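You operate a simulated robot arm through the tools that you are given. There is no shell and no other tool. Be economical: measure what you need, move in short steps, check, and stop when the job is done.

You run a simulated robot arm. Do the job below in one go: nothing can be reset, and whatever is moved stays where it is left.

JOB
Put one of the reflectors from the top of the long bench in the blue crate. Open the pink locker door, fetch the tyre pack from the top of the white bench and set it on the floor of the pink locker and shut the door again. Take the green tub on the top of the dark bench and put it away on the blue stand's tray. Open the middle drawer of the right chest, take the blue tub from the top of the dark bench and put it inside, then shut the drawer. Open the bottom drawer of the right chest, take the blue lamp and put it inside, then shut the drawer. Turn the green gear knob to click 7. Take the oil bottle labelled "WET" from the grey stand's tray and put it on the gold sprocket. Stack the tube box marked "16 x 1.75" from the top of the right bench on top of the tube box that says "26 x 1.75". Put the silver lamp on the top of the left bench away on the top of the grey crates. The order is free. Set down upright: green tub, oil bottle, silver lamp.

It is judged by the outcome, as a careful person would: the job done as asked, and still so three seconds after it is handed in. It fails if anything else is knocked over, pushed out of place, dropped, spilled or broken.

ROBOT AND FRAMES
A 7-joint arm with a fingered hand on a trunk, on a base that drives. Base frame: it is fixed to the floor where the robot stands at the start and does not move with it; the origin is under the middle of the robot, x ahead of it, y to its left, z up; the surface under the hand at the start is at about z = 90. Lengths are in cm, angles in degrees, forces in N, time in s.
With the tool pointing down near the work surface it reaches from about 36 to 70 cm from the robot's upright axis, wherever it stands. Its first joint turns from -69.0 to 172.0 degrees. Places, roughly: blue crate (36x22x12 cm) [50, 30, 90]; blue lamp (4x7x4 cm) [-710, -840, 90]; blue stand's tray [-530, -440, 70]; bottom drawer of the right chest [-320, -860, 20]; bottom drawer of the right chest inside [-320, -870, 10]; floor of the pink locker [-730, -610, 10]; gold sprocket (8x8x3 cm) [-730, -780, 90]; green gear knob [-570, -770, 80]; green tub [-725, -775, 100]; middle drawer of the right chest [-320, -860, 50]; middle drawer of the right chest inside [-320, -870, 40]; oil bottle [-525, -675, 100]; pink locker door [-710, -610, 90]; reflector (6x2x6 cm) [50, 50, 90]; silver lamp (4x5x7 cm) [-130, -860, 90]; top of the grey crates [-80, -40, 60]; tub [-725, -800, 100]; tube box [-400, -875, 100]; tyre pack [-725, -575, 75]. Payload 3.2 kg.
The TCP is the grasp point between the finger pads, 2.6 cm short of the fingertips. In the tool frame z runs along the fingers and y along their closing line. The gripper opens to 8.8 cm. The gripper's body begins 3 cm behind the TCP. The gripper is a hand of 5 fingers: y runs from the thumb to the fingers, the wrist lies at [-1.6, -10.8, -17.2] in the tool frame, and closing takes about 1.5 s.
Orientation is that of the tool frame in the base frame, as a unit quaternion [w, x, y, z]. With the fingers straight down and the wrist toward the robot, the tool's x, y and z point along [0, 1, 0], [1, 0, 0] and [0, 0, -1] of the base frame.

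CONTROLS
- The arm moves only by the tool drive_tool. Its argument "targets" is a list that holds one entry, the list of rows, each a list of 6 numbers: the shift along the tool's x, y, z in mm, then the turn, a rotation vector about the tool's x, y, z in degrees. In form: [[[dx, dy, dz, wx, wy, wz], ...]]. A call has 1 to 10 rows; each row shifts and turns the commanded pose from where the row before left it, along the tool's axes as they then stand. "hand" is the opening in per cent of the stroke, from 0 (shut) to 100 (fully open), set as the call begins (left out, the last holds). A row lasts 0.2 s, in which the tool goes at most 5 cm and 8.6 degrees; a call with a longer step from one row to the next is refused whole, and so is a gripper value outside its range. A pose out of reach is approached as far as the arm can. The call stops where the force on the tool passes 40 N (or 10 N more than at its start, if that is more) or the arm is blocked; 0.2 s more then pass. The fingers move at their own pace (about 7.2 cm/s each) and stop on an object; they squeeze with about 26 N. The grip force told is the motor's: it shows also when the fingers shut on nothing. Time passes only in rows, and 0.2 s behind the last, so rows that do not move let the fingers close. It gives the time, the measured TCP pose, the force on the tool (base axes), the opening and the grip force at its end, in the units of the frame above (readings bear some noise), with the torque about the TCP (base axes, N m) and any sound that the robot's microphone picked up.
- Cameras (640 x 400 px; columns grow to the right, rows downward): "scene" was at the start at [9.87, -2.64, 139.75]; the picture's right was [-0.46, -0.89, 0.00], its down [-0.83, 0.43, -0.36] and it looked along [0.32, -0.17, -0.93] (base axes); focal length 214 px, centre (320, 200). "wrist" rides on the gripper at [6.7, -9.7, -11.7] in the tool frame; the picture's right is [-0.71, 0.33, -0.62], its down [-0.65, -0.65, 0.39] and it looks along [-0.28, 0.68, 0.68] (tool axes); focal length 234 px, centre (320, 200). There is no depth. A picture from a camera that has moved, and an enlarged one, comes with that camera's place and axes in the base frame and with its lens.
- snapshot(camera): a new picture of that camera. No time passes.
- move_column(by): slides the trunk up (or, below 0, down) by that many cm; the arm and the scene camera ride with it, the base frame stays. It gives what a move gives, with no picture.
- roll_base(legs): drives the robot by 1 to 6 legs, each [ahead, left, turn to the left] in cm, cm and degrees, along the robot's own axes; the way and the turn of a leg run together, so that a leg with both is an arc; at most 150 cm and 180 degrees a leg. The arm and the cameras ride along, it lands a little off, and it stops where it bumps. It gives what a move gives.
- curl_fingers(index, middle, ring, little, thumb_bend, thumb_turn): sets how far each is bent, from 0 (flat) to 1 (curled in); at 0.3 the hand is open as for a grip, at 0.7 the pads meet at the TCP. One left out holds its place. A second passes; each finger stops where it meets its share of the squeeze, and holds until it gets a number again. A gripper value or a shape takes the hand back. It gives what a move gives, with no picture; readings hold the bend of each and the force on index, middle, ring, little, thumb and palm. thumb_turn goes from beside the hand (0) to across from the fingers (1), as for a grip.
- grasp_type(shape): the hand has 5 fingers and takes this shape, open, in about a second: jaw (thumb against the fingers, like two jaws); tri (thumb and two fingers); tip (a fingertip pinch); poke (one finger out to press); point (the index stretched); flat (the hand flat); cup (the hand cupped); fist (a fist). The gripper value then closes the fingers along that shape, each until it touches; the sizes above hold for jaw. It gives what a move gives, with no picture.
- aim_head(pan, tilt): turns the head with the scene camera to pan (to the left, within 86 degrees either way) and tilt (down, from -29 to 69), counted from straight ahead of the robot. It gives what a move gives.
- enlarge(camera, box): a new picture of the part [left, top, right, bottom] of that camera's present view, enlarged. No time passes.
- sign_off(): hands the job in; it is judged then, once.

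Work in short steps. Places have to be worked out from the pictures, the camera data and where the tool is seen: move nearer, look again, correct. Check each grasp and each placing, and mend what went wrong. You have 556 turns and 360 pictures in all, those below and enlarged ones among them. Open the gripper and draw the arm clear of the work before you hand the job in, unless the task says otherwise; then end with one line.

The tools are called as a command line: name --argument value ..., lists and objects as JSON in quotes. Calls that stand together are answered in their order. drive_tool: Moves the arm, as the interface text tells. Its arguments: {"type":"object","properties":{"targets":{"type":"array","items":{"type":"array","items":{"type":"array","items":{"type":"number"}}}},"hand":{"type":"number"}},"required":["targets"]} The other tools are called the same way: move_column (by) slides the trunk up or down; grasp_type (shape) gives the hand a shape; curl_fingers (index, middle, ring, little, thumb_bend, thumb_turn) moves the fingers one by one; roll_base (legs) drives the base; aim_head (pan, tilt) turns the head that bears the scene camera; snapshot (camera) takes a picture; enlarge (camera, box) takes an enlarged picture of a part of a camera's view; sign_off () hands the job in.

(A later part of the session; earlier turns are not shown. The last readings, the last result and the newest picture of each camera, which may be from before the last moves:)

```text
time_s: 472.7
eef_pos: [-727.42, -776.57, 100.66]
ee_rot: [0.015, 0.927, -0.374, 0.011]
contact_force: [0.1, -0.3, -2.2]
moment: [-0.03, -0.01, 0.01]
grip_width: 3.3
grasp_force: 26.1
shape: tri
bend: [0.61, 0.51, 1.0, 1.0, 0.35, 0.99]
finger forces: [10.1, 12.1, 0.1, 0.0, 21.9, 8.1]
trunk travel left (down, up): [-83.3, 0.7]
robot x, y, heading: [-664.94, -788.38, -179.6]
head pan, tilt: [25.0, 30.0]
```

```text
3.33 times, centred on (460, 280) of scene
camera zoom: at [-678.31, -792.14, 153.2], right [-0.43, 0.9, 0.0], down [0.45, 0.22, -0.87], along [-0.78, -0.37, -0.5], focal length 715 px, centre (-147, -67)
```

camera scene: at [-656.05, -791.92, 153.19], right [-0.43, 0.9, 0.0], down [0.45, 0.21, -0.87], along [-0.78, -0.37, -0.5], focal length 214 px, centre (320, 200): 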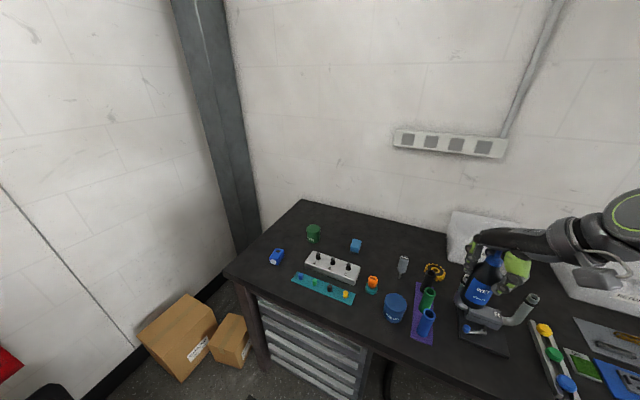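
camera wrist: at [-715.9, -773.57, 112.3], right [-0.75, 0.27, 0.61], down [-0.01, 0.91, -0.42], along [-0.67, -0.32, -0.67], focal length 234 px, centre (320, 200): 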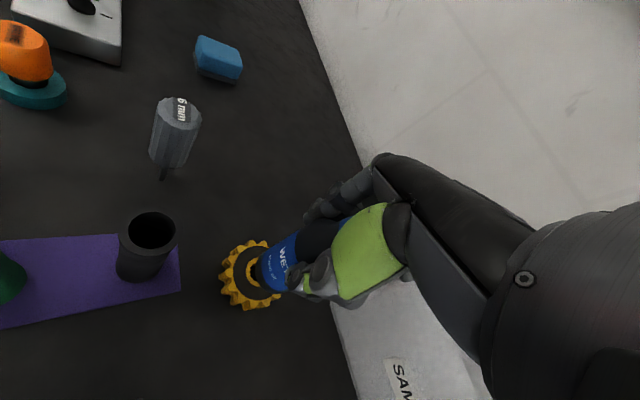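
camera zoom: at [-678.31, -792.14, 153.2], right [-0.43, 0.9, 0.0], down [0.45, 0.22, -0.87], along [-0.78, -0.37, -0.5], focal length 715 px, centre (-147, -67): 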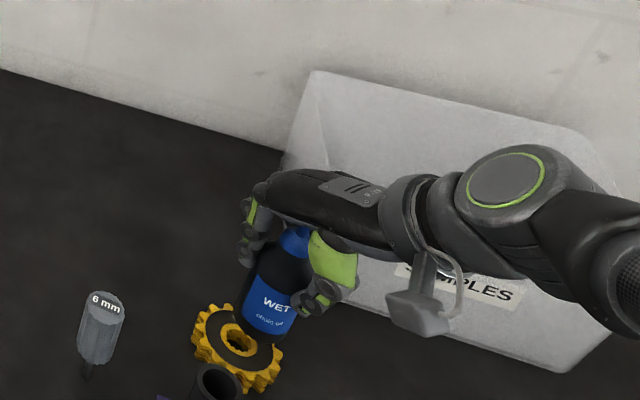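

drive_tool --targets '[[[0, 0, 10, 0, 0, 0], [0, 0, 8, 0, 0, 0], [0, 0, 0, 0, 0, 0]]]'

drive_tool --targets '[[[0, 0, 6, 0, 0, 0], [0, 0, 0, 0, 0, 0]]]'

enlarge --camera "wrist" --box '[200, 180, 400, 330]'

enlarge --camera "scene" --box '[380, 220, 540, 340]'

```text
time_s: 473.5
eef_pos: [-727.27, -776.72, 98.8]
ee_rot: [0.015, 0.927, -0.374, 0.011]
contact_force: [0.7, -0.4, -0.5]
moment: [0.01, 0.02, 0.0]
grip_width: 3.3
grasp_force: 26.6
shape: tri
bend: [0.61, 0.51, 1.0, 1.0, 0.35, 0.99]
finger forces: [10.1, 12.0, 0.1, 0.1, 21.9, 7.9]
trunk travel left (down, up): [-83.3, 0.7]
robot x, y, heading: [-664.75, -788.11, -179.3]
head pan, tilt: [25.0, 30.0]
```

```text
time_s: 474.1
eef_pos: [-727.22, -776.79, 98.11]
ee_rot: [0.014, 0.928, -0.373, 0.011]
contact_force: [0.0, 0.0, -0.9]
moment: [-0.03, 0.01, -0.02]
grip_width: 3.28
grasp_force: 25.8
shape: tri
bend: [0.61, 0.51, 1.0, 1.0, 0.35, 0.99]
finger forces: [10.1, 12.0, 0.0, 0.1, 21.9, 8.0]
trunk travel left (down, up): [-83.3, 0.7]
robot x, y, heading: [-665.03, -788.19, -179.2]
head pan, tilt: [25.0, 30.0]
```

```text
2.67 times, centred on (300, 255) of wrist
camera zoom: at [-715.83, -773.72, 109.8], right [-0.75, 0.27, 0.61], down [-0.01, 0.91, -0.42], along [-0.67, -0.32, -0.67], focal length 624 px, centre (373, 53)
```

zoom: 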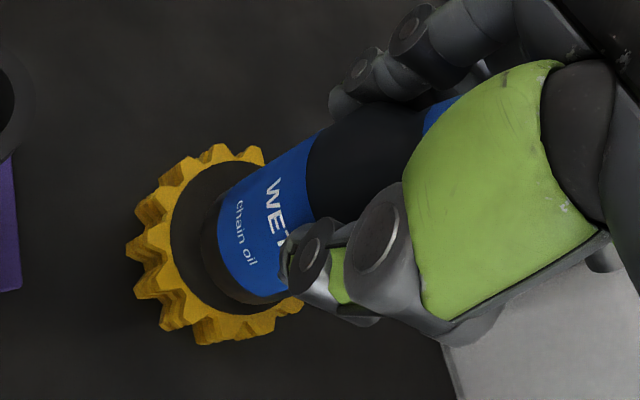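

```text
3.33 times, centred on (460, 280) of scene
camera zoom: at [-678.33, -792.14, 153.2], right [-0.43, 0.9, 0.0], down [0.45, 0.22, -0.87], along [-0.78, -0.37, -0.5], focal length 715 px, centre (-147, -67)
```

zoom: 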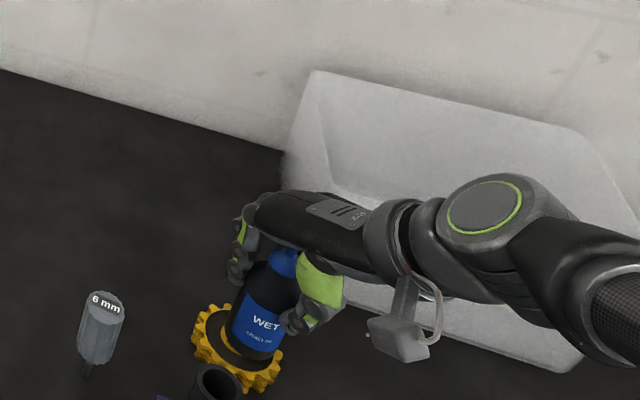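

drive_tool --targets '[[[0, 0, 6, 0, 0, 0], [0, 0, 5, 0, 0, 0], [0, 0, 0, 0, 0, 0]]]'

enlarge --camera "wrist" --box '[200, 180, 400, 330]'

```text
time_s: 474.9
eef_pos: [-727.28, -776.73, 97.04]
ee_rot: [0.014, 0.927, -0.374, 0.011]
contact_force: [0.6, 0.0, -1.7]
moment: [-0.09, 0.02, 0.01]
grip_width: 3.25
grasp_force: 25.6
shape: tri
bend: [0.61, 0.51, 1.0, 1.0, 0.35, 0.99]
finger forces: [10.1, 12.0, 0.1, 0.0, 21.8, 8.1]
trunk travel left (down, up): [-83.3, 0.7]
robot x, y, heading: [-664.66, -788.35, -179.3]
head pan, tilt: [25.0, 30.0]
```

```text
2.67 times, centred on (300, 255) of wrist
camera zoom: at [-715.8, -773.8, 108.78], right [-0.75, 0.27, 0.61], down [-0.01, 0.91, -0.42], along [-0.67, -0.32, -0.67], focal length 624 px, centre (373, 53)
```

zoom: 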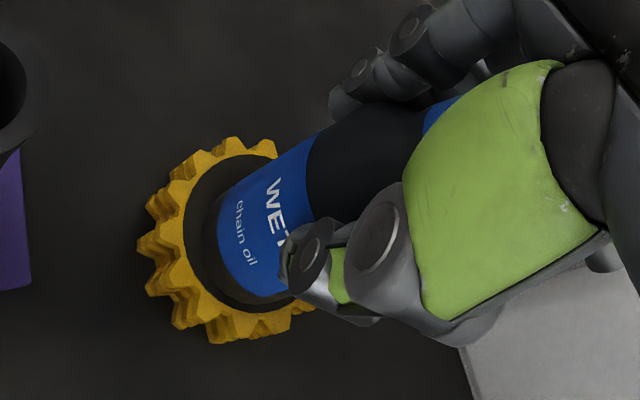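

drive_tool --targets '[[[0, 0, 6, 0, 0, 0], [0, 0, 5, 0, 0, 0], [0, 0, 0, 0, 0, 0]]]'

drive_tool --targets '[[[0, 0, 5, 0, 0, 0], [0, 0, 0, 0, 0, 0]]]'

enlarge --camera "wrist" --box '[200, 180, 400, 330]'

```text
time_s: 475.7
eef_pos: [-727.28, -776.75, 96.85]
ee_rot: [0.019, 0.927, -0.375, 0.005]
contact_force: [-2.1, 2.4, 33.4]
moment: [0.3, -0.31, -0.02]
grip_width: 3.3
grasp_force: 26.1
shape: tri
bend: [0.62, 0.52, 1.0, 1.0, 0.35, 1.0]
finger forces: [10.3, 13.6, 0.0, 0.0, 26.0, 22.7]
trunk travel left (down, up): [-83.3, 0.7]
robot x, y, heading: [-665.16, -788.17, -179.5]
head pan, tilt: [25.0, 30.0]
```

```text
time_s: 476.1
eef_pos: [-727.74, -776.86, 96.95]
ee_rot: [0.023, 0.926, -0.376, 0.002]
contact_force: [5.1, 2.2, 21.6]
moment: [0.31, -0.98, -0.01]
grip_width: 3.34
grasp_force: 25.7
shape: tri
bend: [0.62, 0.53, 1.0, 1.0, 0.34, 0.98]
finger forces: [11.0, 10.4, 0.0, 0.0, 29.0, 20.6]
trunk travel left (down, up): [-83.3, 0.7]
robot x, y, heading: [-665.19, -788.07, -179.4]
head pan, tilt: [25.0, 30.0]
stopped in row 2: the force on the tool passed its limit at 45 N (the readings are from after the stop); the commanded pose is now the measured one
```

```text
2.67 times, centred on (300, 255) of wrist
camera zoom: at [-715.95, -773.87, 108.28], right [-0.73, 0.28, 0.62], down [-0.01, 0.9, -0.43], along [-0.68, -0.32, -0.66], focal length 624 px, centre (373, 53)
```

zoom: 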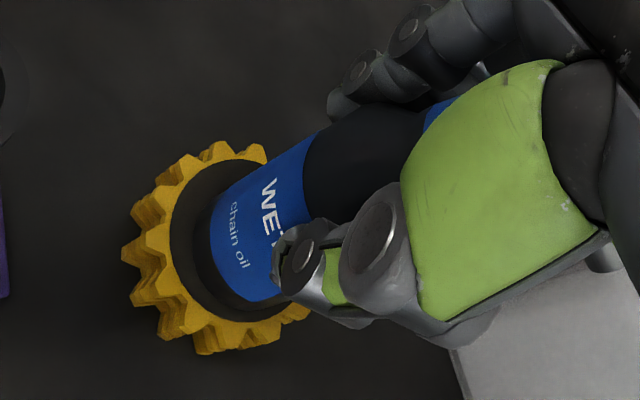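

Bottle base is firmly on the sprocket (21 N). I relieve the pressure by 3 mm, then release.

drive_tool --targets '[[[0, 0, -4, 0, 0, 0], [0, 0, 0, 0, 0, 0]]]'

enlarge --camera "scene" --box '[380, 220, 540, 340]'

```text
time_s: 476.7
eef_pos: [-727.56, -776.87, 96.93]
ee_rot: [0.019, 0.927, -0.375, 0.004]
contact_force: [1.4, -0.7, 13.5]
moment: [0.05, -0.28, -0.03]
grip_width: 3.3
grasp_force: 26.5
shape: tri
bend: [0.62, 0.53, 1.0, 1.0, 0.34, 0.98]
finger forces: [11.5, 13.0, 0.0, 0.0, 24.2, 14.7]
trunk travel left (down, up): [-83.3, 0.7]
robot x, y, heading: [-665.05, -788.03, -179.2]
head pan, tilt: [25.0, 30.0]
```

```text
3.33 times, centred on (460, 280) of scene
camera zoom: at [-678.0, -792.2, 153.22], right [-0.43, 0.9, 0.0], down [0.45, 0.22, -0.87], along [-0.78, -0.37, -0.5], focal length 715 px, centre (-147, -67)
```

zoom: 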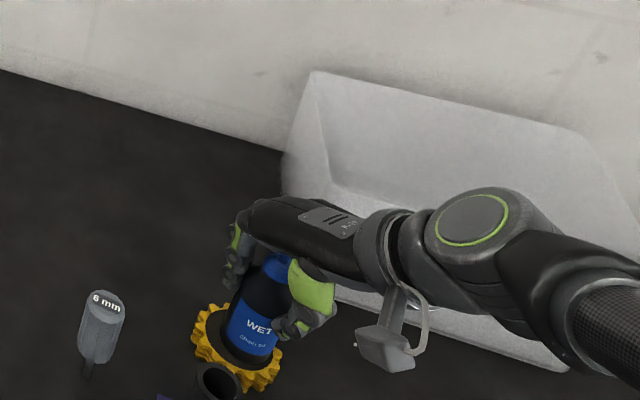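

Standing upright on the sprocket. Now I open slowly.

drive_tool --targets '[[[0, 0, -2, 0, 0, 0], [0, 0, 0, 0, 0, 0], [0, 0, 0, 0, 0, 0], [0, 0, 0, 0, 0, 0]]]' --hand 60

drive_tool --targets '[[[0, 0, -4, 0, 0, 0], [0, 0, -6, 0, 0, 0], [0, 0, 0, 0, 0, 0]]]' --hand 100

snapshot --camera "wrist"

```text
time_s: 477.7
eef_pos: [-727.66, -777.04, 96.89]
ee_rot: [0.019, 0.927, -0.375, 0.005]
contact_force: [-1.6, 0.0, 5.4]
moment: [0.03, -0.06, 0.04]
grip_width: 5.24
grasp_force: 0.2
shape: tri
bend: [0.46, 0.39, 0.99, 0.99, 0.09, 0.99]
finger forces: [0.0, 0.0, 0.0, 0.0, 0.1, 9.6]
trunk travel left (down, up): [-83.3, 0.7]
robot x, y, heading: [-665.13, -788.12, -179.4]
head pan, tilt: [25.0, 30.0]
```

```text
time_s: 478.5
eef_pos: [-727.8, -776.81, 97.86]
ee_rot: [0.019, 0.927, -0.375, 0.006]
contact_force: [0.2, 0.8, 0.6]
moment: [0.02, 0.05, -0.01]
grip_width: 8.78
grasp_force: 0.1
shape: tri
bend: [0.3, 0.3, 0.99, 0.99, 0.3, 0.97]
finger forces: [0.0, 0.0, 0.0, 0.1, 0.0, 0.0]
trunk travel left (down, up): [-83.3, 0.7]
robot x, y, heading: [-664.92, -788.04, -179.4]
head pan, tilt: [25.0, 30.0]
```

```text
169 pictures are left
camera wrist: at [-716.1, -773.84, 109.44], right [-0.74, 0.28, 0.62], down [-0.01, 0.91, -0.42], along [-0.68, -0.32, -0.66], focal length 234 px, centre (320, 200)
```

wrist: 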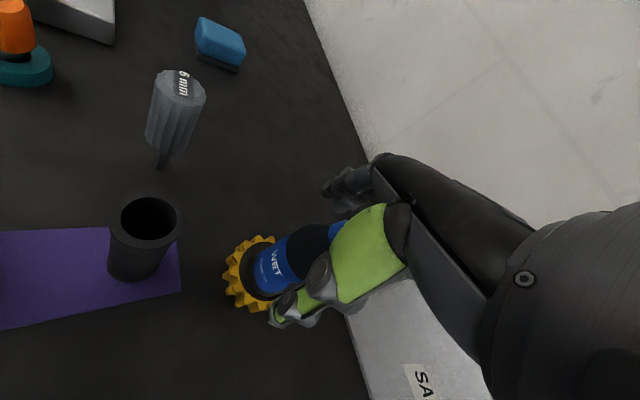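

Released and standing. I rise straight up.

drive_tool --targets '[[[0, 0, -20, 0, 0, 0], [0, 0, -30, 0, 0, 0], [0, 0, -40, 0, 0, 0], [0, 0, -40, 0, 0, 0], [0, 0, -40, 0, 0, 0], [0, 0, -40, 0, 0, 0], [0, 0, -30, 0, 0, 0], [0, 0, 0, 0, 0, 0]]]'

snapshot --camera "wrist"

snapshot --camera "scene"

```text
time_s: 480.3
eef_pos: [-727.83, -775.72, 121.92]
ee_rot: [0.019, 0.927, -0.375, 0.005]
contact_force: [0.1, -0.2, -0.5]
moment: [-0.02, 0.0, 0.02]
grip_width: 8.78
grasp_force: 0.0
shape: tri
bend: [0.3, 0.3, 0.99, 0.99, 0.3, 0.97]
finger forces: [0.1, 0.0, 0.0, 0.0, 0.1, 0.0]
trunk travel left (down, up): [-83.3, 0.7]
robot x, y, heading: [-665.14, -787.95, -179.5]
head pan, tilt: [25.0, 30.0]
```

```text
168 pictures are left
camera wrist: at [-716.2, -772.81, 133.43], right [-0.74, 0.28, 0.62], down [-0.01, 0.91, -0.42], along [-0.68, -0.32, -0.66], focal length 234 px, centre (320, 200)
```

wrist: 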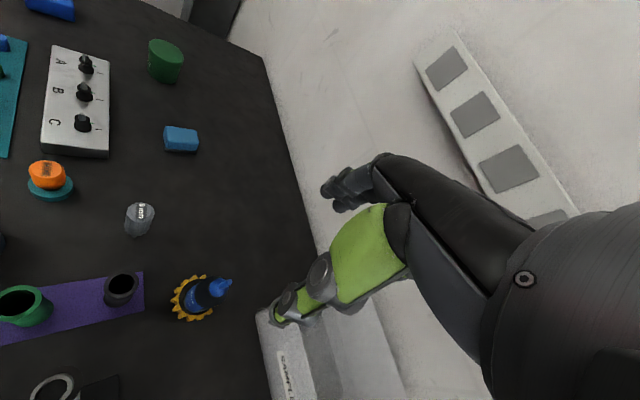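

```text
167 pictures are left
camera scene: at [-678.35, -792.11, 153.19], right [-0.43, 0.9, 0.0], down [0.45, 0.21, -0.87], along [-0.78, -0.37, -0.5], focal length 214 px, centre (320, 200)
```

scene: 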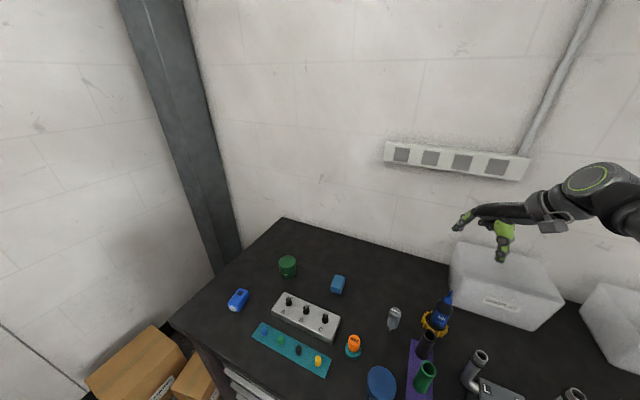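

Oil bottle stands on the sprocket. Next the blue POLISH tub: I back off, return the hand to jaw shape with wrist toward me, and position over it.

roll_base --legs '[[-20, 0, 0], [0, 11, 0]]'

grasp_type --shape "jaw"

drive_tool --targets '[[[0, 0, 0, 0, 0, 8], [0, 0, 0, 0, 0, 8], [0, 0, 0, 0, 0, 8], [0, 0, 0, 0, 0, 8], [0, 0, 0, 0, 0, 8], [0, 0, 0, 0, 0, 7], [0, 0, 0, 0, 0, 0]]]'

snapshot --camera "wrist"

snapshot --camera "scene"

```text
time_s: 482.7
eef_pos: [-707.78, -786.36, 121.93]
ee_rot: [0.02, 0.926, -0.377, 0.005]
contact_force: [0.7, 0.5, 0.7]
moment: [-0.03, -0.01, 0.01]
grip_width: 8.8
grasp_force: 0.1
shape: tri
bend: [0.3, 0.3, 0.99, 0.99, 0.3, 0.97]
finger forces: [0.0, 0.0, 0.0, 0.0, 0.1, 0.1]
trunk travel left (down, up): [-83.3, 0.7]
robot x, y, heading: [-645.26, -799.04, -179.4]
head pan, tilt: [25.0, 30.0]
```

```text
time_s: 483.6
eef_pos: [-707.79, -786.4, 121.93]
ee_rot: [0.019, 0.926, -0.377, 0.005]
contact_force: [0.3, 0.1, 0.9]
moment: [-0.04, 0.0, 0.02]
grip_width: 8.79
grasp_force: 0.0
shape: jaw
bend: [0.3, 0.3, 0.3, 0.3, 0.3, 0.97]
finger forces: [0.0, 0.0, 0.1, 0.0, 0.0, 0.0]
trunk travel left (down, up): [-83.3, 0.7]
robot x, y, heading: [-644.96, -799.1, -179.7]
head pan, tilt: [25.0, 30.0]
```

```text
time_s: 485.2
eef_pos: [-707.82, -786.28, 121.96]
ee_rot: [-0.015, -0.699, 0.715, -0.013]
contact_force: [-0.1, 0.8, 0.2]
moment: [-0.04, -0.01, 0.0]
grip_width: 8.77
grasp_force: 0.0
shape: jaw
bend: [0.3, 0.3, 0.3, 0.3, 0.3, 0.97]
finger forces: [0.0, 0.0, 0.0, 0.0, 0.1, 0.1]
trunk travel left (down, up): [-83.3, 0.7]
robot x, y, heading: [-645.23, -798.79, -179.5]
head pan, tilt: [25.0, 30.0]
```

```text
166 pictures are left
camera wrist: at [-698.18, -792.61, 133.81], right [-0.31, 0.74, 0.6], down [0.67, 0.62, -0.42], along [-0.68, 0.27, -0.69], focal length 234 px, centre (320, 200)
```

wrist: 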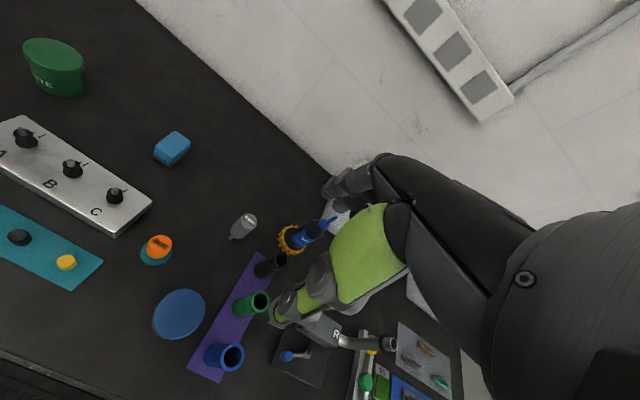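

```text
165 pictures are left
camera scene: at [-658.36, -802.8, 153.2], right [-0.43, 0.9, 0.0], down [0.45, 0.21, -0.87], along [-0.78, -0.37, -0.5], focal length 214 px, centre (320, 200)
```

scene: 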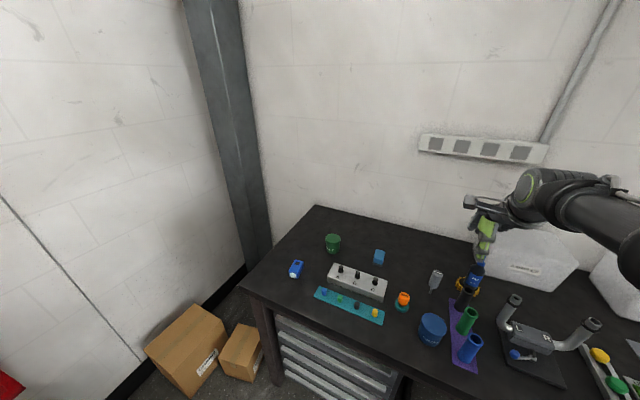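

POLISH lid centre ≈[-704,-788.7,92.3], about 6.7 cm wide. I align and descend, checking before the last part.

drive_tool --targets '[[[24, -38, 0, 0, 0, 0], [0, 0, 40, 0, 0, 0], [0, 0, 40, 0, 0, 0], [0, 0, 40, 0, 0, 0], [0, 0, 40, 0, 0, 0], [0, 0, 30, 0, 0, 0], [0, 0, 0, 0, 0, 0]]]'

snapshot --camera "wrist"

enlarge --camera "scene" --box '[360, 230, 560, 390]'

```text
time_s: 486.8
eef_pos: [-704.28, -789.83, 103.08]
ee_rot: [-0.016, -0.7, 0.714, -0.012]
contact_force: [-0.1, -0.5, 1.0]
moment: [0.0, 0.03, 0.03]
grip_width: 8.78
grasp_force: 0.0
shape: jaw
bend: [0.3, 0.3, 0.3, 0.3, 0.3, 0.97]
finger forces: [0.1, 0.0, 0.0, 0.1, 0.0, 0.0]
trunk travel left (down, up): [-83.3, 0.7]
robot x, y, heading: [-645.04, -798.8, -179.7]
head pan, tilt: [25.0, 30.0]
```

```text
164 pictures are left
camera wrist: at [-694.5, -796.05, 114.95], right [-0.31, 0.74, 0.6], down [0.67, 0.62, -0.42], along [-0.68, 0.27, -0.69], focal length 234 px, centre (320, 200)
```

wrist: 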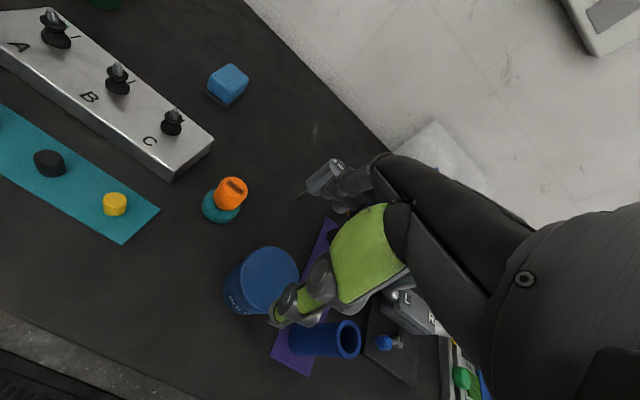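

```text
2.50 times, centred on (460, 310) of scene
camera zoom: at [-658.29, -802.86, 153.2], right [-0.43, 0.9, 0.0], down [0.45, 0.21, -0.87], along [-0.78, -0.37, -0.5], focal length 536 px, centre (-30, -75)
```

zoom: 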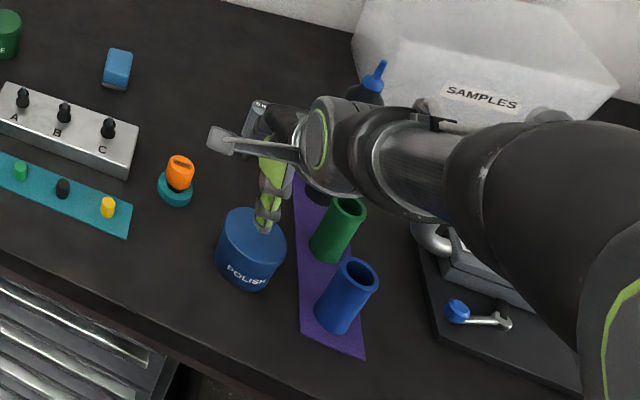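

Centred within 1 cm. I correct and go down to grasp height.

drive_tool --targets '[[[-10, -4, 30, 0, 0, 0], [0, 0, 40, 0, 0, 0], [0, 0, 40, 0, 0, 0], [0, 0, 25, 0, 0, 0], [0, 0, 0, 0, 0, 0]]]'

snapshot --camera "wrist"

```text
time_s: 488.0
eef_pos: [-703.81, -789.02, 89.66]
ee_rot: [-0.017, -0.699, 0.714, -0.012]
contact_force: [-0.1, -1.3, 1.3]
moment: [-0.01, -0.03, 0.01]
grip_width: 8.76
grasp_force: 0.1
shape: jaw
bend: [0.3, 0.3, 0.3, 0.3, 0.3, 0.97]
finger forces: [1.3, 0.0, 0.0, 0.0, 0.4, 0.0]
trunk travel left (down, up): [-83.3, 0.7]
robot x, y, heading: [-644.59, -798.64, -179.4]
head pan, tilt: [25.0, 30.0]
```

```text
162 pictures are left
camera wrist: at [-694.13, -795.34, 101.47], right [-0.31, 0.74, 0.6], down [0.67, 0.62, -0.42], along [-0.68, 0.27, -0.69], focal length 234 px, centre (320, 200)
```

wrist: 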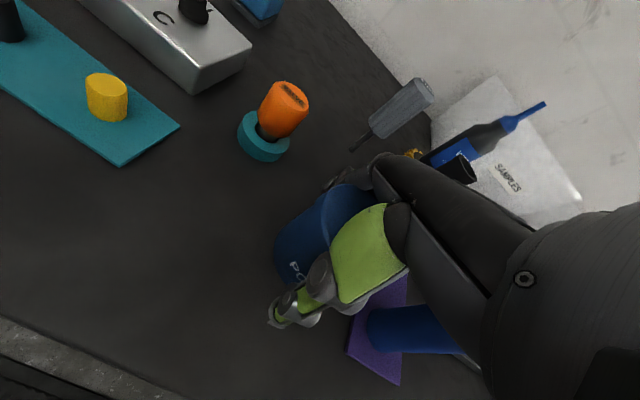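

Tub straddled. Close the hand.

drive_tool --targets '[[[0, 0, 0, 0, 0, 0], [0, 0, 0, 0, 0, 0], [0, 0, 0, 0, 0, 0], [0, 0, 0, 0, 0, 0], [0, 0, 0, 0, 0, 0], [0, 0, 0, 0, 0, 0]]]' --hand 0

drive_tool --targets '[[[0, 0, -30, 0, 0, 0], [0, 0, -40, 0, 0, 0], [0, 0, -40, 0, 0, 0], [0, 0, -40, 0, 0, 0], [0, 0, -40, 0, 0, 0], [0, 0, -40, 0, 0, 0], [0, 0, -40, 0, 0, 0], [0, 0, 0, 0, 0, 0]]]'

snapshot --camera "wrist"

snapshot --camera "scene"

```text
time_s: 489.4
eef_pos: [-703.8, -789.05, 89.66]
ee_rot: [-0.015, -0.7, 0.714, -0.014]
contact_force: [1.7, 0.2, 0.8]
moment: [0.03, -0.13, -0.04]
grip_width: 5.81
grasp_force: 25.7
shape: jaw
bend: [0.39, 0.4, 0.72, 0.45, 0.07, 0.99]
finger forces: [18.2, 8.5, 0.0, 0.1, 28.8, 0.1]
trunk travel left (down, up): [-83.3, 0.7]
robot x, y, heading: [-644.93, -798.78, -179.7]
head pan, tilt: [25.0, 30.0]
```

```text
time_s: 491.2
eef_pos: [-703.76, -788.14, 116.53]
ee_rot: [-0.015, -0.699, 0.715, -0.013]
contact_force: [-0.1, -0.1, -1.9]
moment: [-0.03, -0.01, 0.01]
grip_width: 5.77
grasp_force: 26.1
shape: jaw
bend: [0.39, 0.4, 0.72, 0.45, 0.07, 0.99]
finger forces: [17.3, 9.6, 0.0, 0.0, 28.0, 0.1]
trunk travel left (down, up): [-83.3, 0.7]
robot x, y, heading: [-645.18, -798.46, -179.6]
head pan, tilt: [25.0, 30.0]
```

```text
161 pictures are left
camera wrist: at [-694.05, -794.29, 128.48], right [-0.31, 0.74, 0.6], down [0.67, 0.62, -0.42], along [-0.68, 0.27, -0.69], focal length 234 px, centre (320, 200)
```

wrist: 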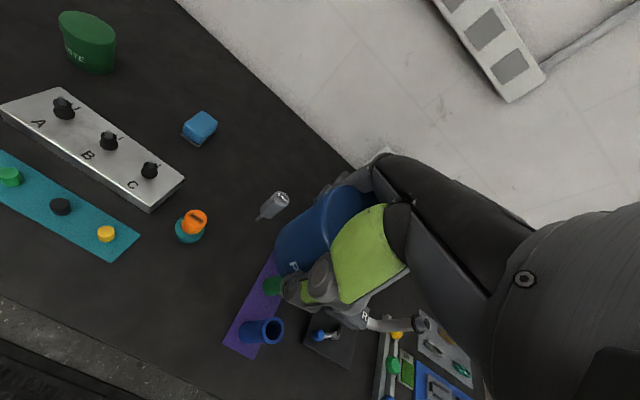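

```text
160 pictures are left
camera scene: at [-658.47, -802.85, 153.18], right [-0.43, 0.9, 0.0], down [0.45, 0.21, -0.87], along [-0.78, -0.37, -0.5], focal length 214 px, centre (320, 200)
```

scene: 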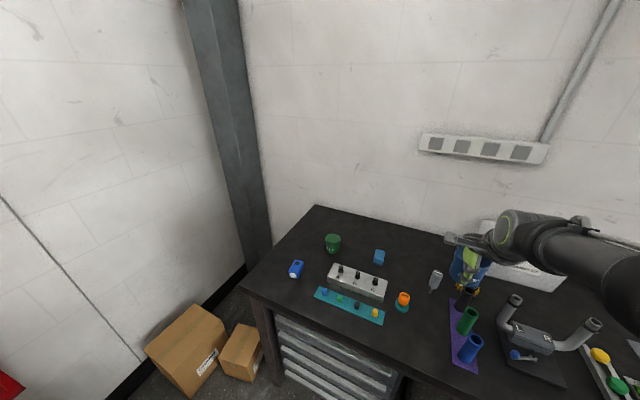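

The blue tub is held. I raise it higher, then drive the known way round toward the chest area.

drive_tool --targets '[[[0, -30, -30, 0, 0, 0], [0, -30, -30, 0, 0, 0], [0, -30, -15, 0, 0, 0], [0, 0, 0, 0, 0, 0]]]'

roll_base --legs '[[0, -150, 0], [0, -150, 0], [0, -137, 0], [-150, 0, 0], [-56, 0, 0]]'

snapshot --camera "wrist"

```text
time_s: 492.2
eef_pos: [-699.84, -788.01, 120.31]
ee_rot: [-0.016, -0.699, 0.715, -0.012]
contact_force: [-0.4, -0.5, -2.3]
moment: [-0.02, -0.01, 0.02]
grip_width: 5.76
grasp_force: 26.3
shape: jaw
bend: [0.39, 0.4, 0.72, 0.45, 0.07, 0.99]
finger forces: [17.3, 9.6, 0.0, 0.0, 28.1, 0.0]
out of reach, approached as far as the arm can: row 2, 3
trunk travel left (down, up): [-83.3, 0.7]
robot x, y, heading: [-644.98, -798.5, -179.8]
head pan, tilt: [25.0, 30.0]
```

```text
time_s: 523.0
eef_pos: [-490.45, -352.18, 120.28]
ee_rot: [-0.016, -0.683, 0.73, -0.013]
contact_force: [0.7, 0.1, -2.0]
moment: [0.01, 0.01, -0.03]
grip_width: 5.77
grasp_force: 26.1
shape: jaw
bend: [0.39, 0.4, 0.72, 0.45, 0.07, 0.99]
finger forces: [17.1, 9.8, 0.0, 0.0, 28.2, 0.0]
trunk travel left (down, up): [-83.3, 0.7]
robot x, y, heading: [-436.0, -365.61, 177.8]
head pan, tilt: [25.0, 30.0]
```

```text
159 pictures are left
camera wrist: at [-481.02, -358.83, 132.08], right [-0.28, 0.75, 0.6], down [0.69, 0.59, -0.42], along [-0.66, 0.3, -0.69], focal length 234 px, centre (320, 200)
```

wrist: 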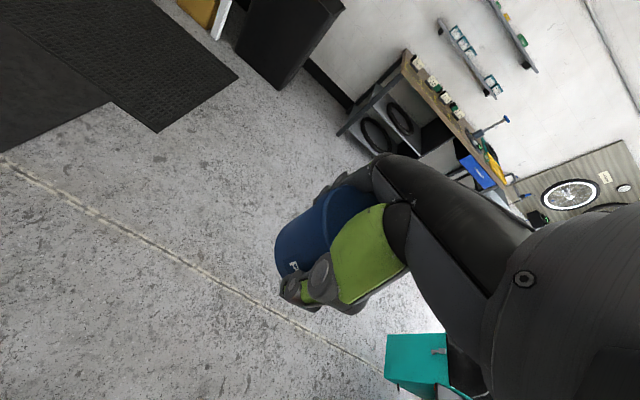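

Good. I continue south on the east side of the grey stand, then face the south wall and look.

roll_base --legs '[[-30, 0, 2], [0, 150, 0], [0, 150, 0], [0, 10, 0], [0, 0, 90]]'

aim_head --pan 15 --tilt 20

snapshot --camera "scene"

```text
time_s: 537.9
eef_pos: [-457.81, -642.94, 120.2]
ee_rot: [-0.014, -0.704, 0.71, -0.013]
contact_force: [-0.2, -0.4, -1.7]
moment: [-0.01, 0.0, -0.02]
grip_width: 5.77
grasp_force: 25.7
shape: jaw
bend: [0.39, 0.4, 0.72, 0.45, 0.07, 0.99]
finger forces: [17.1, 9.8, 0.0, 0.1, 28.1, 0.0]
trunk travel left (down, up): [-83.3, 0.7]
robot x, y, heading: [-402.52, -652.76, -179.0]
head pan, tilt: [25.0, 30.0]
stopped in leg 3: the robot was blocked; the commanded pose is now the measured one
```

```text
time_s: 538.6
eef_pos: [-457.76, -642.71, 120.15]
ee_rot: [-0.016, -0.703, 0.711, -0.013]
contact_force: [-0.4, 0.3, -2.5]
moment: [0.0, 0.0, -0.01]
grip_width: 5.75
grasp_force: 26.1
shape: jaw
bend: [0.39, 0.4, 0.72, 0.45, 0.07, 0.99]
finger forces: [17.1, 9.8, 0.0, 0.1, 28.1, 0.1]
trunk travel left (down, up): [-83.3, 0.7]
robot x, y, heading: [-402.76, -652.81, -178.7]
head pan, tilt: [15.0, 20.0]
```

```text
158 pictures are left
camera scene: at [-416.79, -655.69, 154.79], right [-0.28, 0.96, 0.0], down [0.33, 0.1, -0.94], along [-0.9, -0.26, -0.34], focal length 214 px, centre (320, 200)
```

scene: 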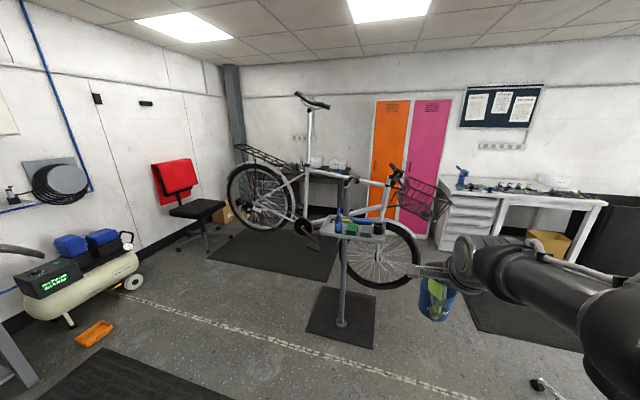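

Something on my left blocked the drive. I look there.

aim_head --pan 86 --tilt 50

snapshot --camera "scene"

```text
time_s: 540.0
eef_pos: [-457.84, -642.59, 120.12]
ee_rot: [-0.015, -0.704, 0.71, -0.014]
contact_force: [-0.6, 1.0, -2.9]
moment: [0.0, 0.01, -0.02]
grip_width: 5.76
grasp_force: 26.2
shape: jaw
bend: [0.39, 0.4, 0.72, 0.45, 0.07, 0.99]
finger forces: [17.0, 9.9, 0.0, 0.1, 28.1, 0.1]
trunk travel left (down, up): [-83.3, 0.7]
robot x, y, heading: [-402.69, -652.79, -178.7]
head pan, tilt: [85.9, 50.0]
```

```text
157 pictures are left
camera scene: at [-408.25, -660.71, 150.25], right [-1.0, 0.05, 0.0], down [0.04, 0.76, -0.64], along [-0.03, -0.64, -0.77], focal length 214 px, centre (320, 200)
```

scene: 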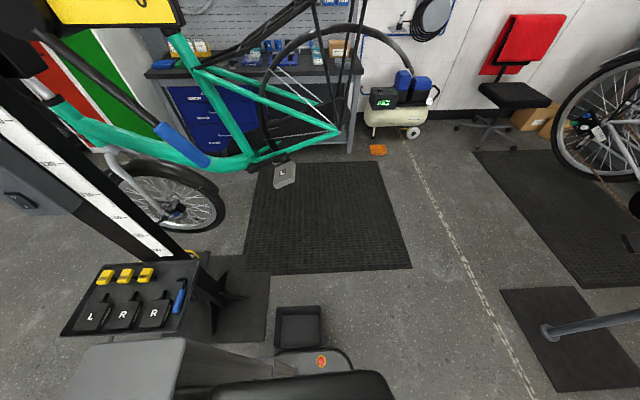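

I was touching a small black bin. I move away from it, turn to face the south wall and look at the chest area.

roll_base --legs '[[0, -4, 0], [38, 0, 0], [0, 0, 89], [75, 0, 0]]'

aim_head --pan 40 --tilt 30

snapshot --camera "scene"

```text
time_s: 550.4
eef_pos: [-450.5, -779.0, 120.23]
ee_rot: [0.002, 1.0, -0.007, 0.02]
contact_force: [-0.1, -0.2, -2.2]
moment: [-0.02, -0.05, 0.02]
grip_width: 5.73
grasp_force: 25.5
shape: jaw
bend: [0.4, 0.4, 0.72, 0.45, 0.07, 0.99]
finger forces: [16.5, 9.8, 0.1, 0.0, 27.3, 0.1]
trunk travel left (down, up): [-83.3, 0.7]
robot x, y, heading: [-439.44, -724.22, -89.2]
head pan, tilt: [85.9, 50.0]
```

```text
time_s: 551.5
eef_pos: [-452.57, -778.03, 120.6]
ee_rot: [0.007, 1.0, -0.008, 0.03]
contact_force: [-0.5, 0.0, -1.1]
moment: [0.01, -0.02, 0.01]
grip_width: 5.7
grasp_force: 25.9
shape: jaw
bend: [0.4, 0.4, 0.72, 0.45, 0.07, 0.99]
finger forces: [16.1, 10.0, 0.1, 0.0, 27.4, 0.1]
trunk travel left (down, up): [-83.3, 0.7]
robot x, y, heading: [-439.95, -723.78, -89.2]
head pan, tilt: [40.0, 30.0]
```

```text
156 pictures are left
camera scene: at [-436.31, -734.22, 153.3], right [-0.71, -0.71, -0.01], down [-0.34, 0.35, -0.87], along [0.62, -0.61, -0.49], focal length 214 px, centre (320, 200)
```

scene: 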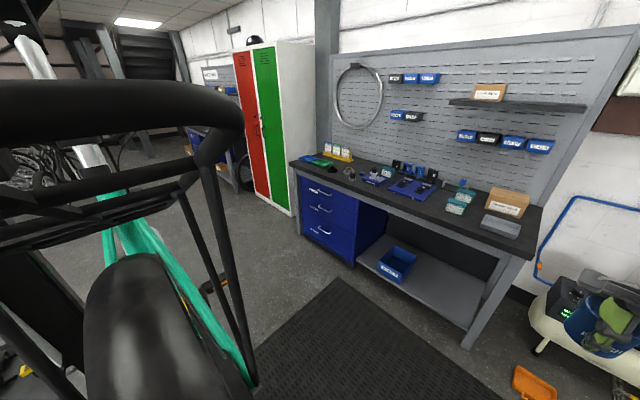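

The robot touches the hanging teal bike's rack. I move away to -x at once.

roll_base --legs '[[0, -12, 0]]'

aim_head --pan 60 --tilt 25

snapshot --camera "scene"

```text
time_s: 552.8
eef_pos: [-462.5, -779.26, 120.22]
ee_rot: [0.002, 1.0, -0.008, 0.02]
contact_force: [-0.8, 0.5, -1.5]
moment: [0.02, -0.03, -0.02]
grip_width: 5.73
grasp_force: 25.9
shape: jaw
bend: [0.4, 0.4, 0.72, 0.45, 0.07, 0.99]
finger forces: [16.2, 10.1, 0.0, 0.1, 27.3, 0.0]
trunk travel left (down, up): [-83.3, 0.7]
robot x, y, heading: [-451.86, -724.12, -89.0]
head pan, tilt: [40.0, 30.0]
```

```text
time_s: 553.6
eef_pos: [-462.55, -779.26, 120.12]
ee_rot: [0.001, 1.0, -0.008, 0.02]
contact_force: [-0.3, 0.6, -1.4]
moment: [0.04, -0.02, 0.03]
grip_width: 5.73
grasp_force: 26.4
shape: jaw
bend: [0.4, 0.4, 0.72, 0.45, 0.07, 0.99]
finger forces: [16.3, 10.0, 0.0, 0.0, 27.3, 0.0]
trunk travel left (down, up): [-83.3, 0.7]
robot x, y, heading: [-451.68, -723.91, -89.3]
head pan, tilt: [60.0, 25.0]
```

```text
155 pictures are left
camera scene: at [-443.86, -733.92, 153.99], right [-0.49, -0.87, 0.0], down [-0.37, 0.21, -0.91], along [0.79, -0.44, -0.42], focal length 214 px, centre (320, 200)
```

scene: 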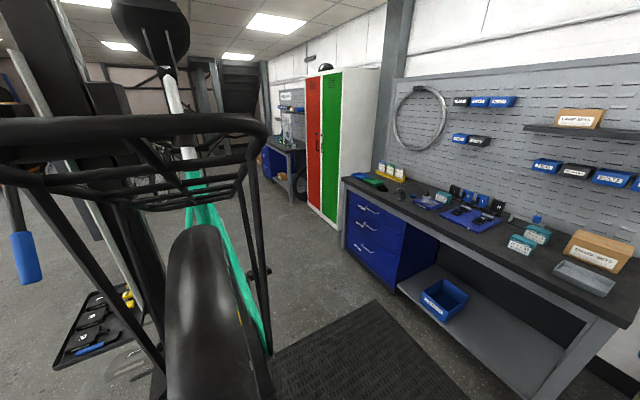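

I go further south along this side (clear of the bike) and look at the chest and bench closely.

roll_base --legs '[[62, 0, 0]]'

aim_head --pan 62 --tilt 28

snapshot --camera "scene"

enlarge --camera "scene" --box '[200, 150, 400, 330]'

```text
time_s: 557.1
eef_pos: [-461.67, -840.83, 120.23]
ee_rot: [0.002, 1.0, -0.008, 0.02]
contact_force: [-0.3, -1.2, -1.9]
moment: [-0.03, 0.01, -0.05]
grip_width: 5.72
grasp_force: 26.3
shape: jaw
bend: [0.4, 0.4, 0.72, 0.45, 0.07, 0.99]
finger forces: [16.2, 10.0, 0.0, 0.0, 27.3, 0.0]
trunk travel left (down, up): [-83.3, 0.7]
robot x, y, heading: [-450.65, -786.1, -89.2]
head pan, tilt: [60.0, 25.0]
```

```text
time_s: 557.7
eef_pos: [-461.71, -840.81, 120.11]
ee_rot: [0.001, 1.0, -0.008, 0.021]
contact_force: [-0.3, 0.3, -2.9]
moment: [0.0, -0.02, 0.02]
grip_width: 5.69
grasp_force: 26.1
shape: jaw
bend: [0.4, 0.4, 0.72, 0.45, 0.07, 0.99]
finger forces: [16.2, 10.0, 0.0, 0.1, 27.3, 0.0]
trunk travel left (down, up): [-83.3, 0.7]
robot x, y, heading: [-451.02, -785.84, -89.3]
head pan, tilt: [62.0, 28.0]
```

```text
154 pictures are left
camera scene: at [-442.99, -795.17, 153.51], right [-0.46, -0.89, 0.0], down [-0.42, 0.22, -0.88], along [0.79, -0.4, -0.47], focal length 214 px, centre (320, 200)
```

scene: 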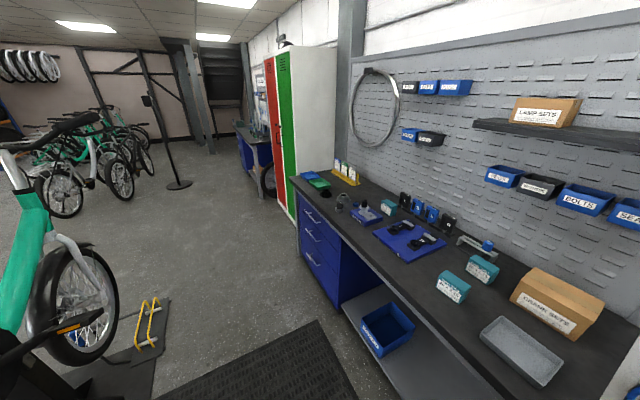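

```text
2.22 times, centred on (300, 240) of scene
camera zoom: at [-442.99, -795.17, 153.51], right [-0.46, -0.89, 0.0], down [-0.42, 0.22, -0.88], along [0.79, -0.4, -0.47], focal length 477 px, centre (364, 111)
```

zoom: 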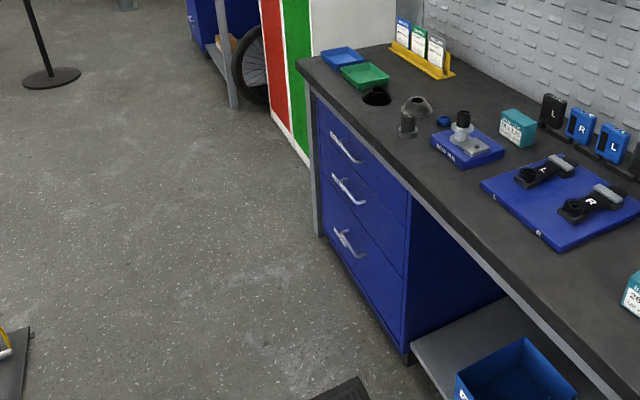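

Now I know: chest front y≈-851, x -358…-289, handles at z≈72/57/34, x≈-326. There's room on the floor: I set the tub down on the floor beside (≈[-429,-829]) to free the hand for the drawer.

roll_base --legs '[[-12, 0, 0], [0, 33, 0]]'

move_column --by -40

move_column --by -40

snapshot --camera "wrist"

aim_head --pan 0 --tilt 45

snapshot --camera "scene"

```text
time_s: 560.7
eef_pos: [-429.29, -828.46, 120.18]
ee_rot: [0.001, 1.0, -0.011, 0.02]
contact_force: [-0.4, 0.5, -1.6]
moment: [0.01, -0.04, 0.01]
grip_width: 5.74
grasp_force: 26.0
shape: jaw
bend: [0.4, 0.4, 0.72, 0.45, 0.07, 0.99]
finger forces: [16.2, 10.0, 0.0, 0.1, 27.3, 0.0]
trunk travel left (down, up): [-83.3, 0.7]
robot x, y, heading: [-418.38, -773.55, -89.5]
head pan, tilt: [62.0, 28.0]
```

```text
time_s: 564.5
eef_pos: [-429.33, -828.55, 80.24]
ee_rot: [0.001, 1.0, -0.01, 0.02]
contact_force: [-0.8, 0.0, -2.4]
moment: [-0.06, 0.01, -0.01]
grip_width: 5.71
grasp_force: 26.2
shape: jaw
bend: [0.4, 0.4, 0.72, 0.45, 0.07, 0.99]
finger forces: [16.1, 10.1, 0.0, 0.0, 27.3, 0.0]
trunk travel left (down, up): [-43.3, 40.7]
robot x, y, heading: [-418.44, -773.77, -89.5]
head pan, tilt: [62.0, 28.0]
```

```text
time_s: 568.4
eef_pos: [-429.22, -828.49, 40.19]
ee_rot: [0.002, 1.0, -0.01, 0.021]
contact_force: [-0.5, -0.1, -2.2]
moment: [0.03, 0.0, 0.03]
grip_width: 5.7
grasp_force: 26.5
shape: jaw
bend: [0.4, 0.4, 0.72, 0.45, 0.07, 0.99]
finger forces: [16.0, 10.2, 0.0, 0.0, 27.2, 0.1]
trunk travel left (down, up): [-3.3, 80.7]
robot x, y, heading: [-418.43, -773.92, -89.7]
head pan, tilt: [62.0, 28.0]
```

```text
152 pictures are left
camera wrist: at [-422.82, -818.67, 52.07], right [-0.74, -0.31, 0.6], down [-0.62, 0.67, -0.42], along [-0.27, -0.68, -0.69], focal length 234 px, centre (320, 200)
```

wrist: 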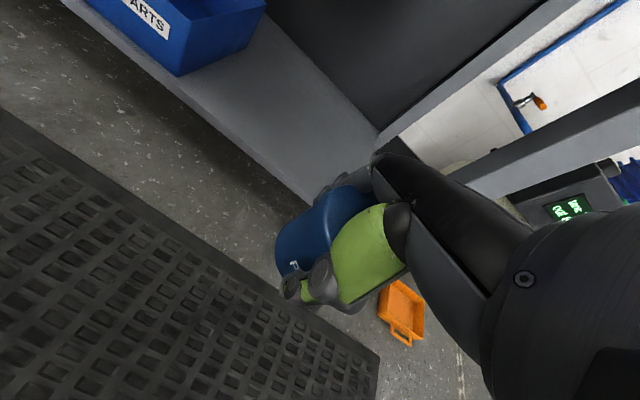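

```text
time_s: 569.7
eef_pos: [-429.31, -828.52, 40.3]
ee_rot: [0.001, 1.0, -0.011, 0.02]
contact_force: [0.6, 0.1, -2.1]
moment: [-0.02, 0.03, -0.01]
grip_width: 5.7
grasp_force: 25.9
shape: jaw
bend: [0.4, 0.4, 0.72, 0.45, 0.07, 0.99]
finger forces: [16.0, 10.2, 0.0, 0.1, 27.1, 0.0]
trunk travel left (down, up): [-3.3, 80.7]
robot x, y, heading: [-418.17, -773.44, -89.2]
head pan, tilt: [0.0, 45.0]
```

```text
151 pictures are left
camera scene: at [-418.37, -786.78, 70.93], right [-1.0, -0.01, 0.0], down [-0.01, 0.71, -0.71], along [0.01, -0.71, -0.71], focal length 214 px, centre (320, 200)
```

scene: 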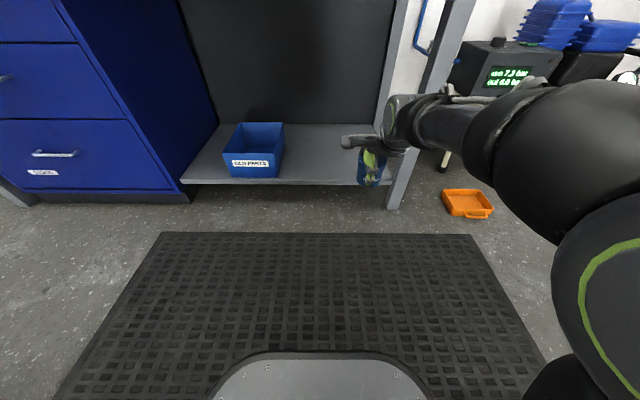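

The floor mat below is free. I lower the last part with the arm until contact.

move_column --by -3

drive_tool --targets '[[[0, 0, 45, 0, 0, 0], [0, 0, 45, 0, 0, 0], [0, 0, 45, 0, 0, 0], [0, 0, 45, 0, 0, 0], [0, 0, 45, 0, 0, 0], [0, 0, 40, 0, 0, 0], [0, 0, 0, 0, 0, 0]]]'

```text
time_s: 570.4
eef_pos: [-429.24, -828.56, 37.22]
ee_rot: [0.001, 1.0, -0.011, 0.02]
contact_force: [-0.1, 0.3, -2.3]
moment: [-0.01, -0.02, 0.0]
grip_width: 5.72
grasp_force: 26.1
shape: jaw
bend: [0.4, 0.4, 0.72, 0.45, 0.07, 0.99]
finger forces: [16.1, 10.2, 0.1, 0.0, 27.1, 0.0]
trunk travel left (down, up): [-0.3, 83.7]
robot x, y, heading: [-418.05, -773.65, -89.3]
head pan, tilt: [0.0, 45.0]
```

```text
time_s: 572.0
eef_pos: [-428.28, -828.53, 10.5]
ee_rot: [0.002, 1.0, -0.011, 0.02]
contact_force: [0.1, 0.4, -1.4]
moment: [0.02, 0.01, 0.0]
grip_width: 5.69
grasp_force: 26.5
shape: jaw
bend: [0.4, 0.4, 0.72, 0.45, 0.07, 0.99]
finger forces: [15.6, 10.2, 0.0, 0.0, 26.9, 0.0]
trunk travel left (down, up): [-0.3, 83.7]
robot x, y, heading: [-418.65, -773.64, -89.4]
head pan, tilt: [0.0, 45.0]
```

drive_tool --targets '[[[0, 0, 15, 0, 0, 0], [0, 0, 10, 0, 0, 0], [0, 0, 10, 0, 0, 0], [0, 0, 8, 0, 0, 0], [0, 0, 0, 0, 0, 0]]]'

snapshot --camera "wrist"

```text
time_s: 573.2
eef_pos: [-428.11, -828.56, 6.45]
ee_rot: [0.001, 1.0, -0.011, 0.02]
contact_force: [-0.3, 0.5, -2.1]
moment: [0.01, -0.02, -0.03]
grip_width: 5.7
grasp_force: 26.0
shape: jaw
bend: [0.4, 0.4, 0.72, 0.45, 0.07, 0.99]
finger forces: [15.4, 10.4, 0.0, 0.0, 26.9, 0.0]
trunk travel left (down, up): [-0.3, 83.7]
robot x, y, heading: [-418.41, -773.52, -89.6]
head pan, tilt: [0.0, 45.0]
```

```text
150 pictures are left
camera wrist: at [-421.68, -818.74, 18.28], right [-0.74, -0.32, 0.6], down [-0.62, 0.67, -0.42], along [-0.27, -0.68, -0.69], focal length 234 px, centre (320, 200)
```

wrist: 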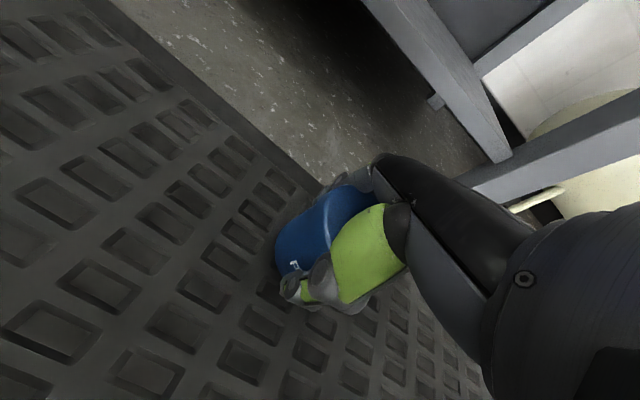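

drive_tool --targets '[[[0, 0, 8, 0, 0, 0], [0, 0, 6, 0, 0, 0], [0, 0, 0, 0, 0, 0]]]'

drive_tool --targets '[[[0, 0, 0, 0, 0, 0], [0, 0, 0, 0, 0, 0], [0, 0, 0, 0, 0, 0], [0, 0, 0, 0, 0, 0], [0, 0, 0, 0, 0, 0]]]' --hand 100

snapshot --camera "wrist"

```text
time_s: 574.0
eef_pos: [-427.99, -828.53, 4.99]
ee_rot: [0.003, 1.0, -0.011, 0.02]
contact_force: [-0.5, -0.5, -2.0]
moment: [0.0, -0.02, 0.05]
grip_width: 5.7
grasp_force: 26.0
shape: jaw
bend: [0.4, 0.4, 0.72, 0.45, 0.07, 0.99]
finger forces: [15.5, 10.4, 0.0, 0.0, 27.0, 0.1]
trunk travel left (down, up): [-0.3, 83.7]
robot x, y, heading: [-418.4, -773.2, -89.3]
head pan, tilt: [0.0, 45.0]
```

```text
time_s: 575.2
eef_pos: [-428.07, -828.54, 4.96]
ee_rot: [0.002, 1.0, -0.011, 0.02]
contact_force: [0.0, -1.1, 1.3]
moment: [-0.01, -0.02, 0.03]
grip_width: 8.8
grasp_force: 0.1
shape: jaw
bend: [0.3, 0.3, 0.3, 0.3, 0.3, 0.97]
finger forces: [0.9, 0.1, 0.1, 0.1, 0.0, 0.0]
trunk travel left (down, up): [-0.3, 83.7]
robot x, y, heading: [-418.47, -773.74, -89.4]
head pan, tilt: [0.0, 45.0]
```

```text
149 pictures are left
camera wrist: at [-421.55, -818.75, 16.89], right [-0.74, -0.31, 0.6], down [-0.62, 0.67, -0.42], along [-0.27, -0.68, -0.69], focal length 234 px, centre (320, 200)
```

wrist: 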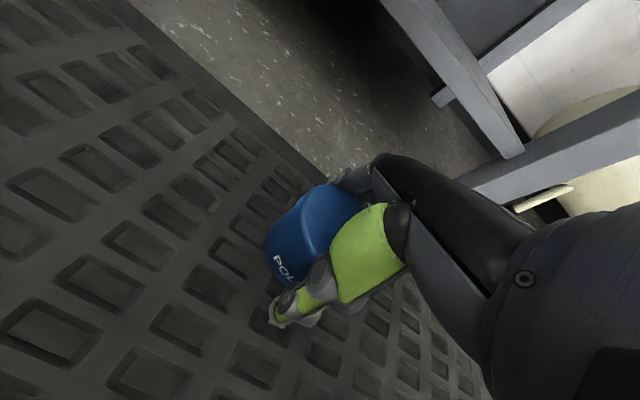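

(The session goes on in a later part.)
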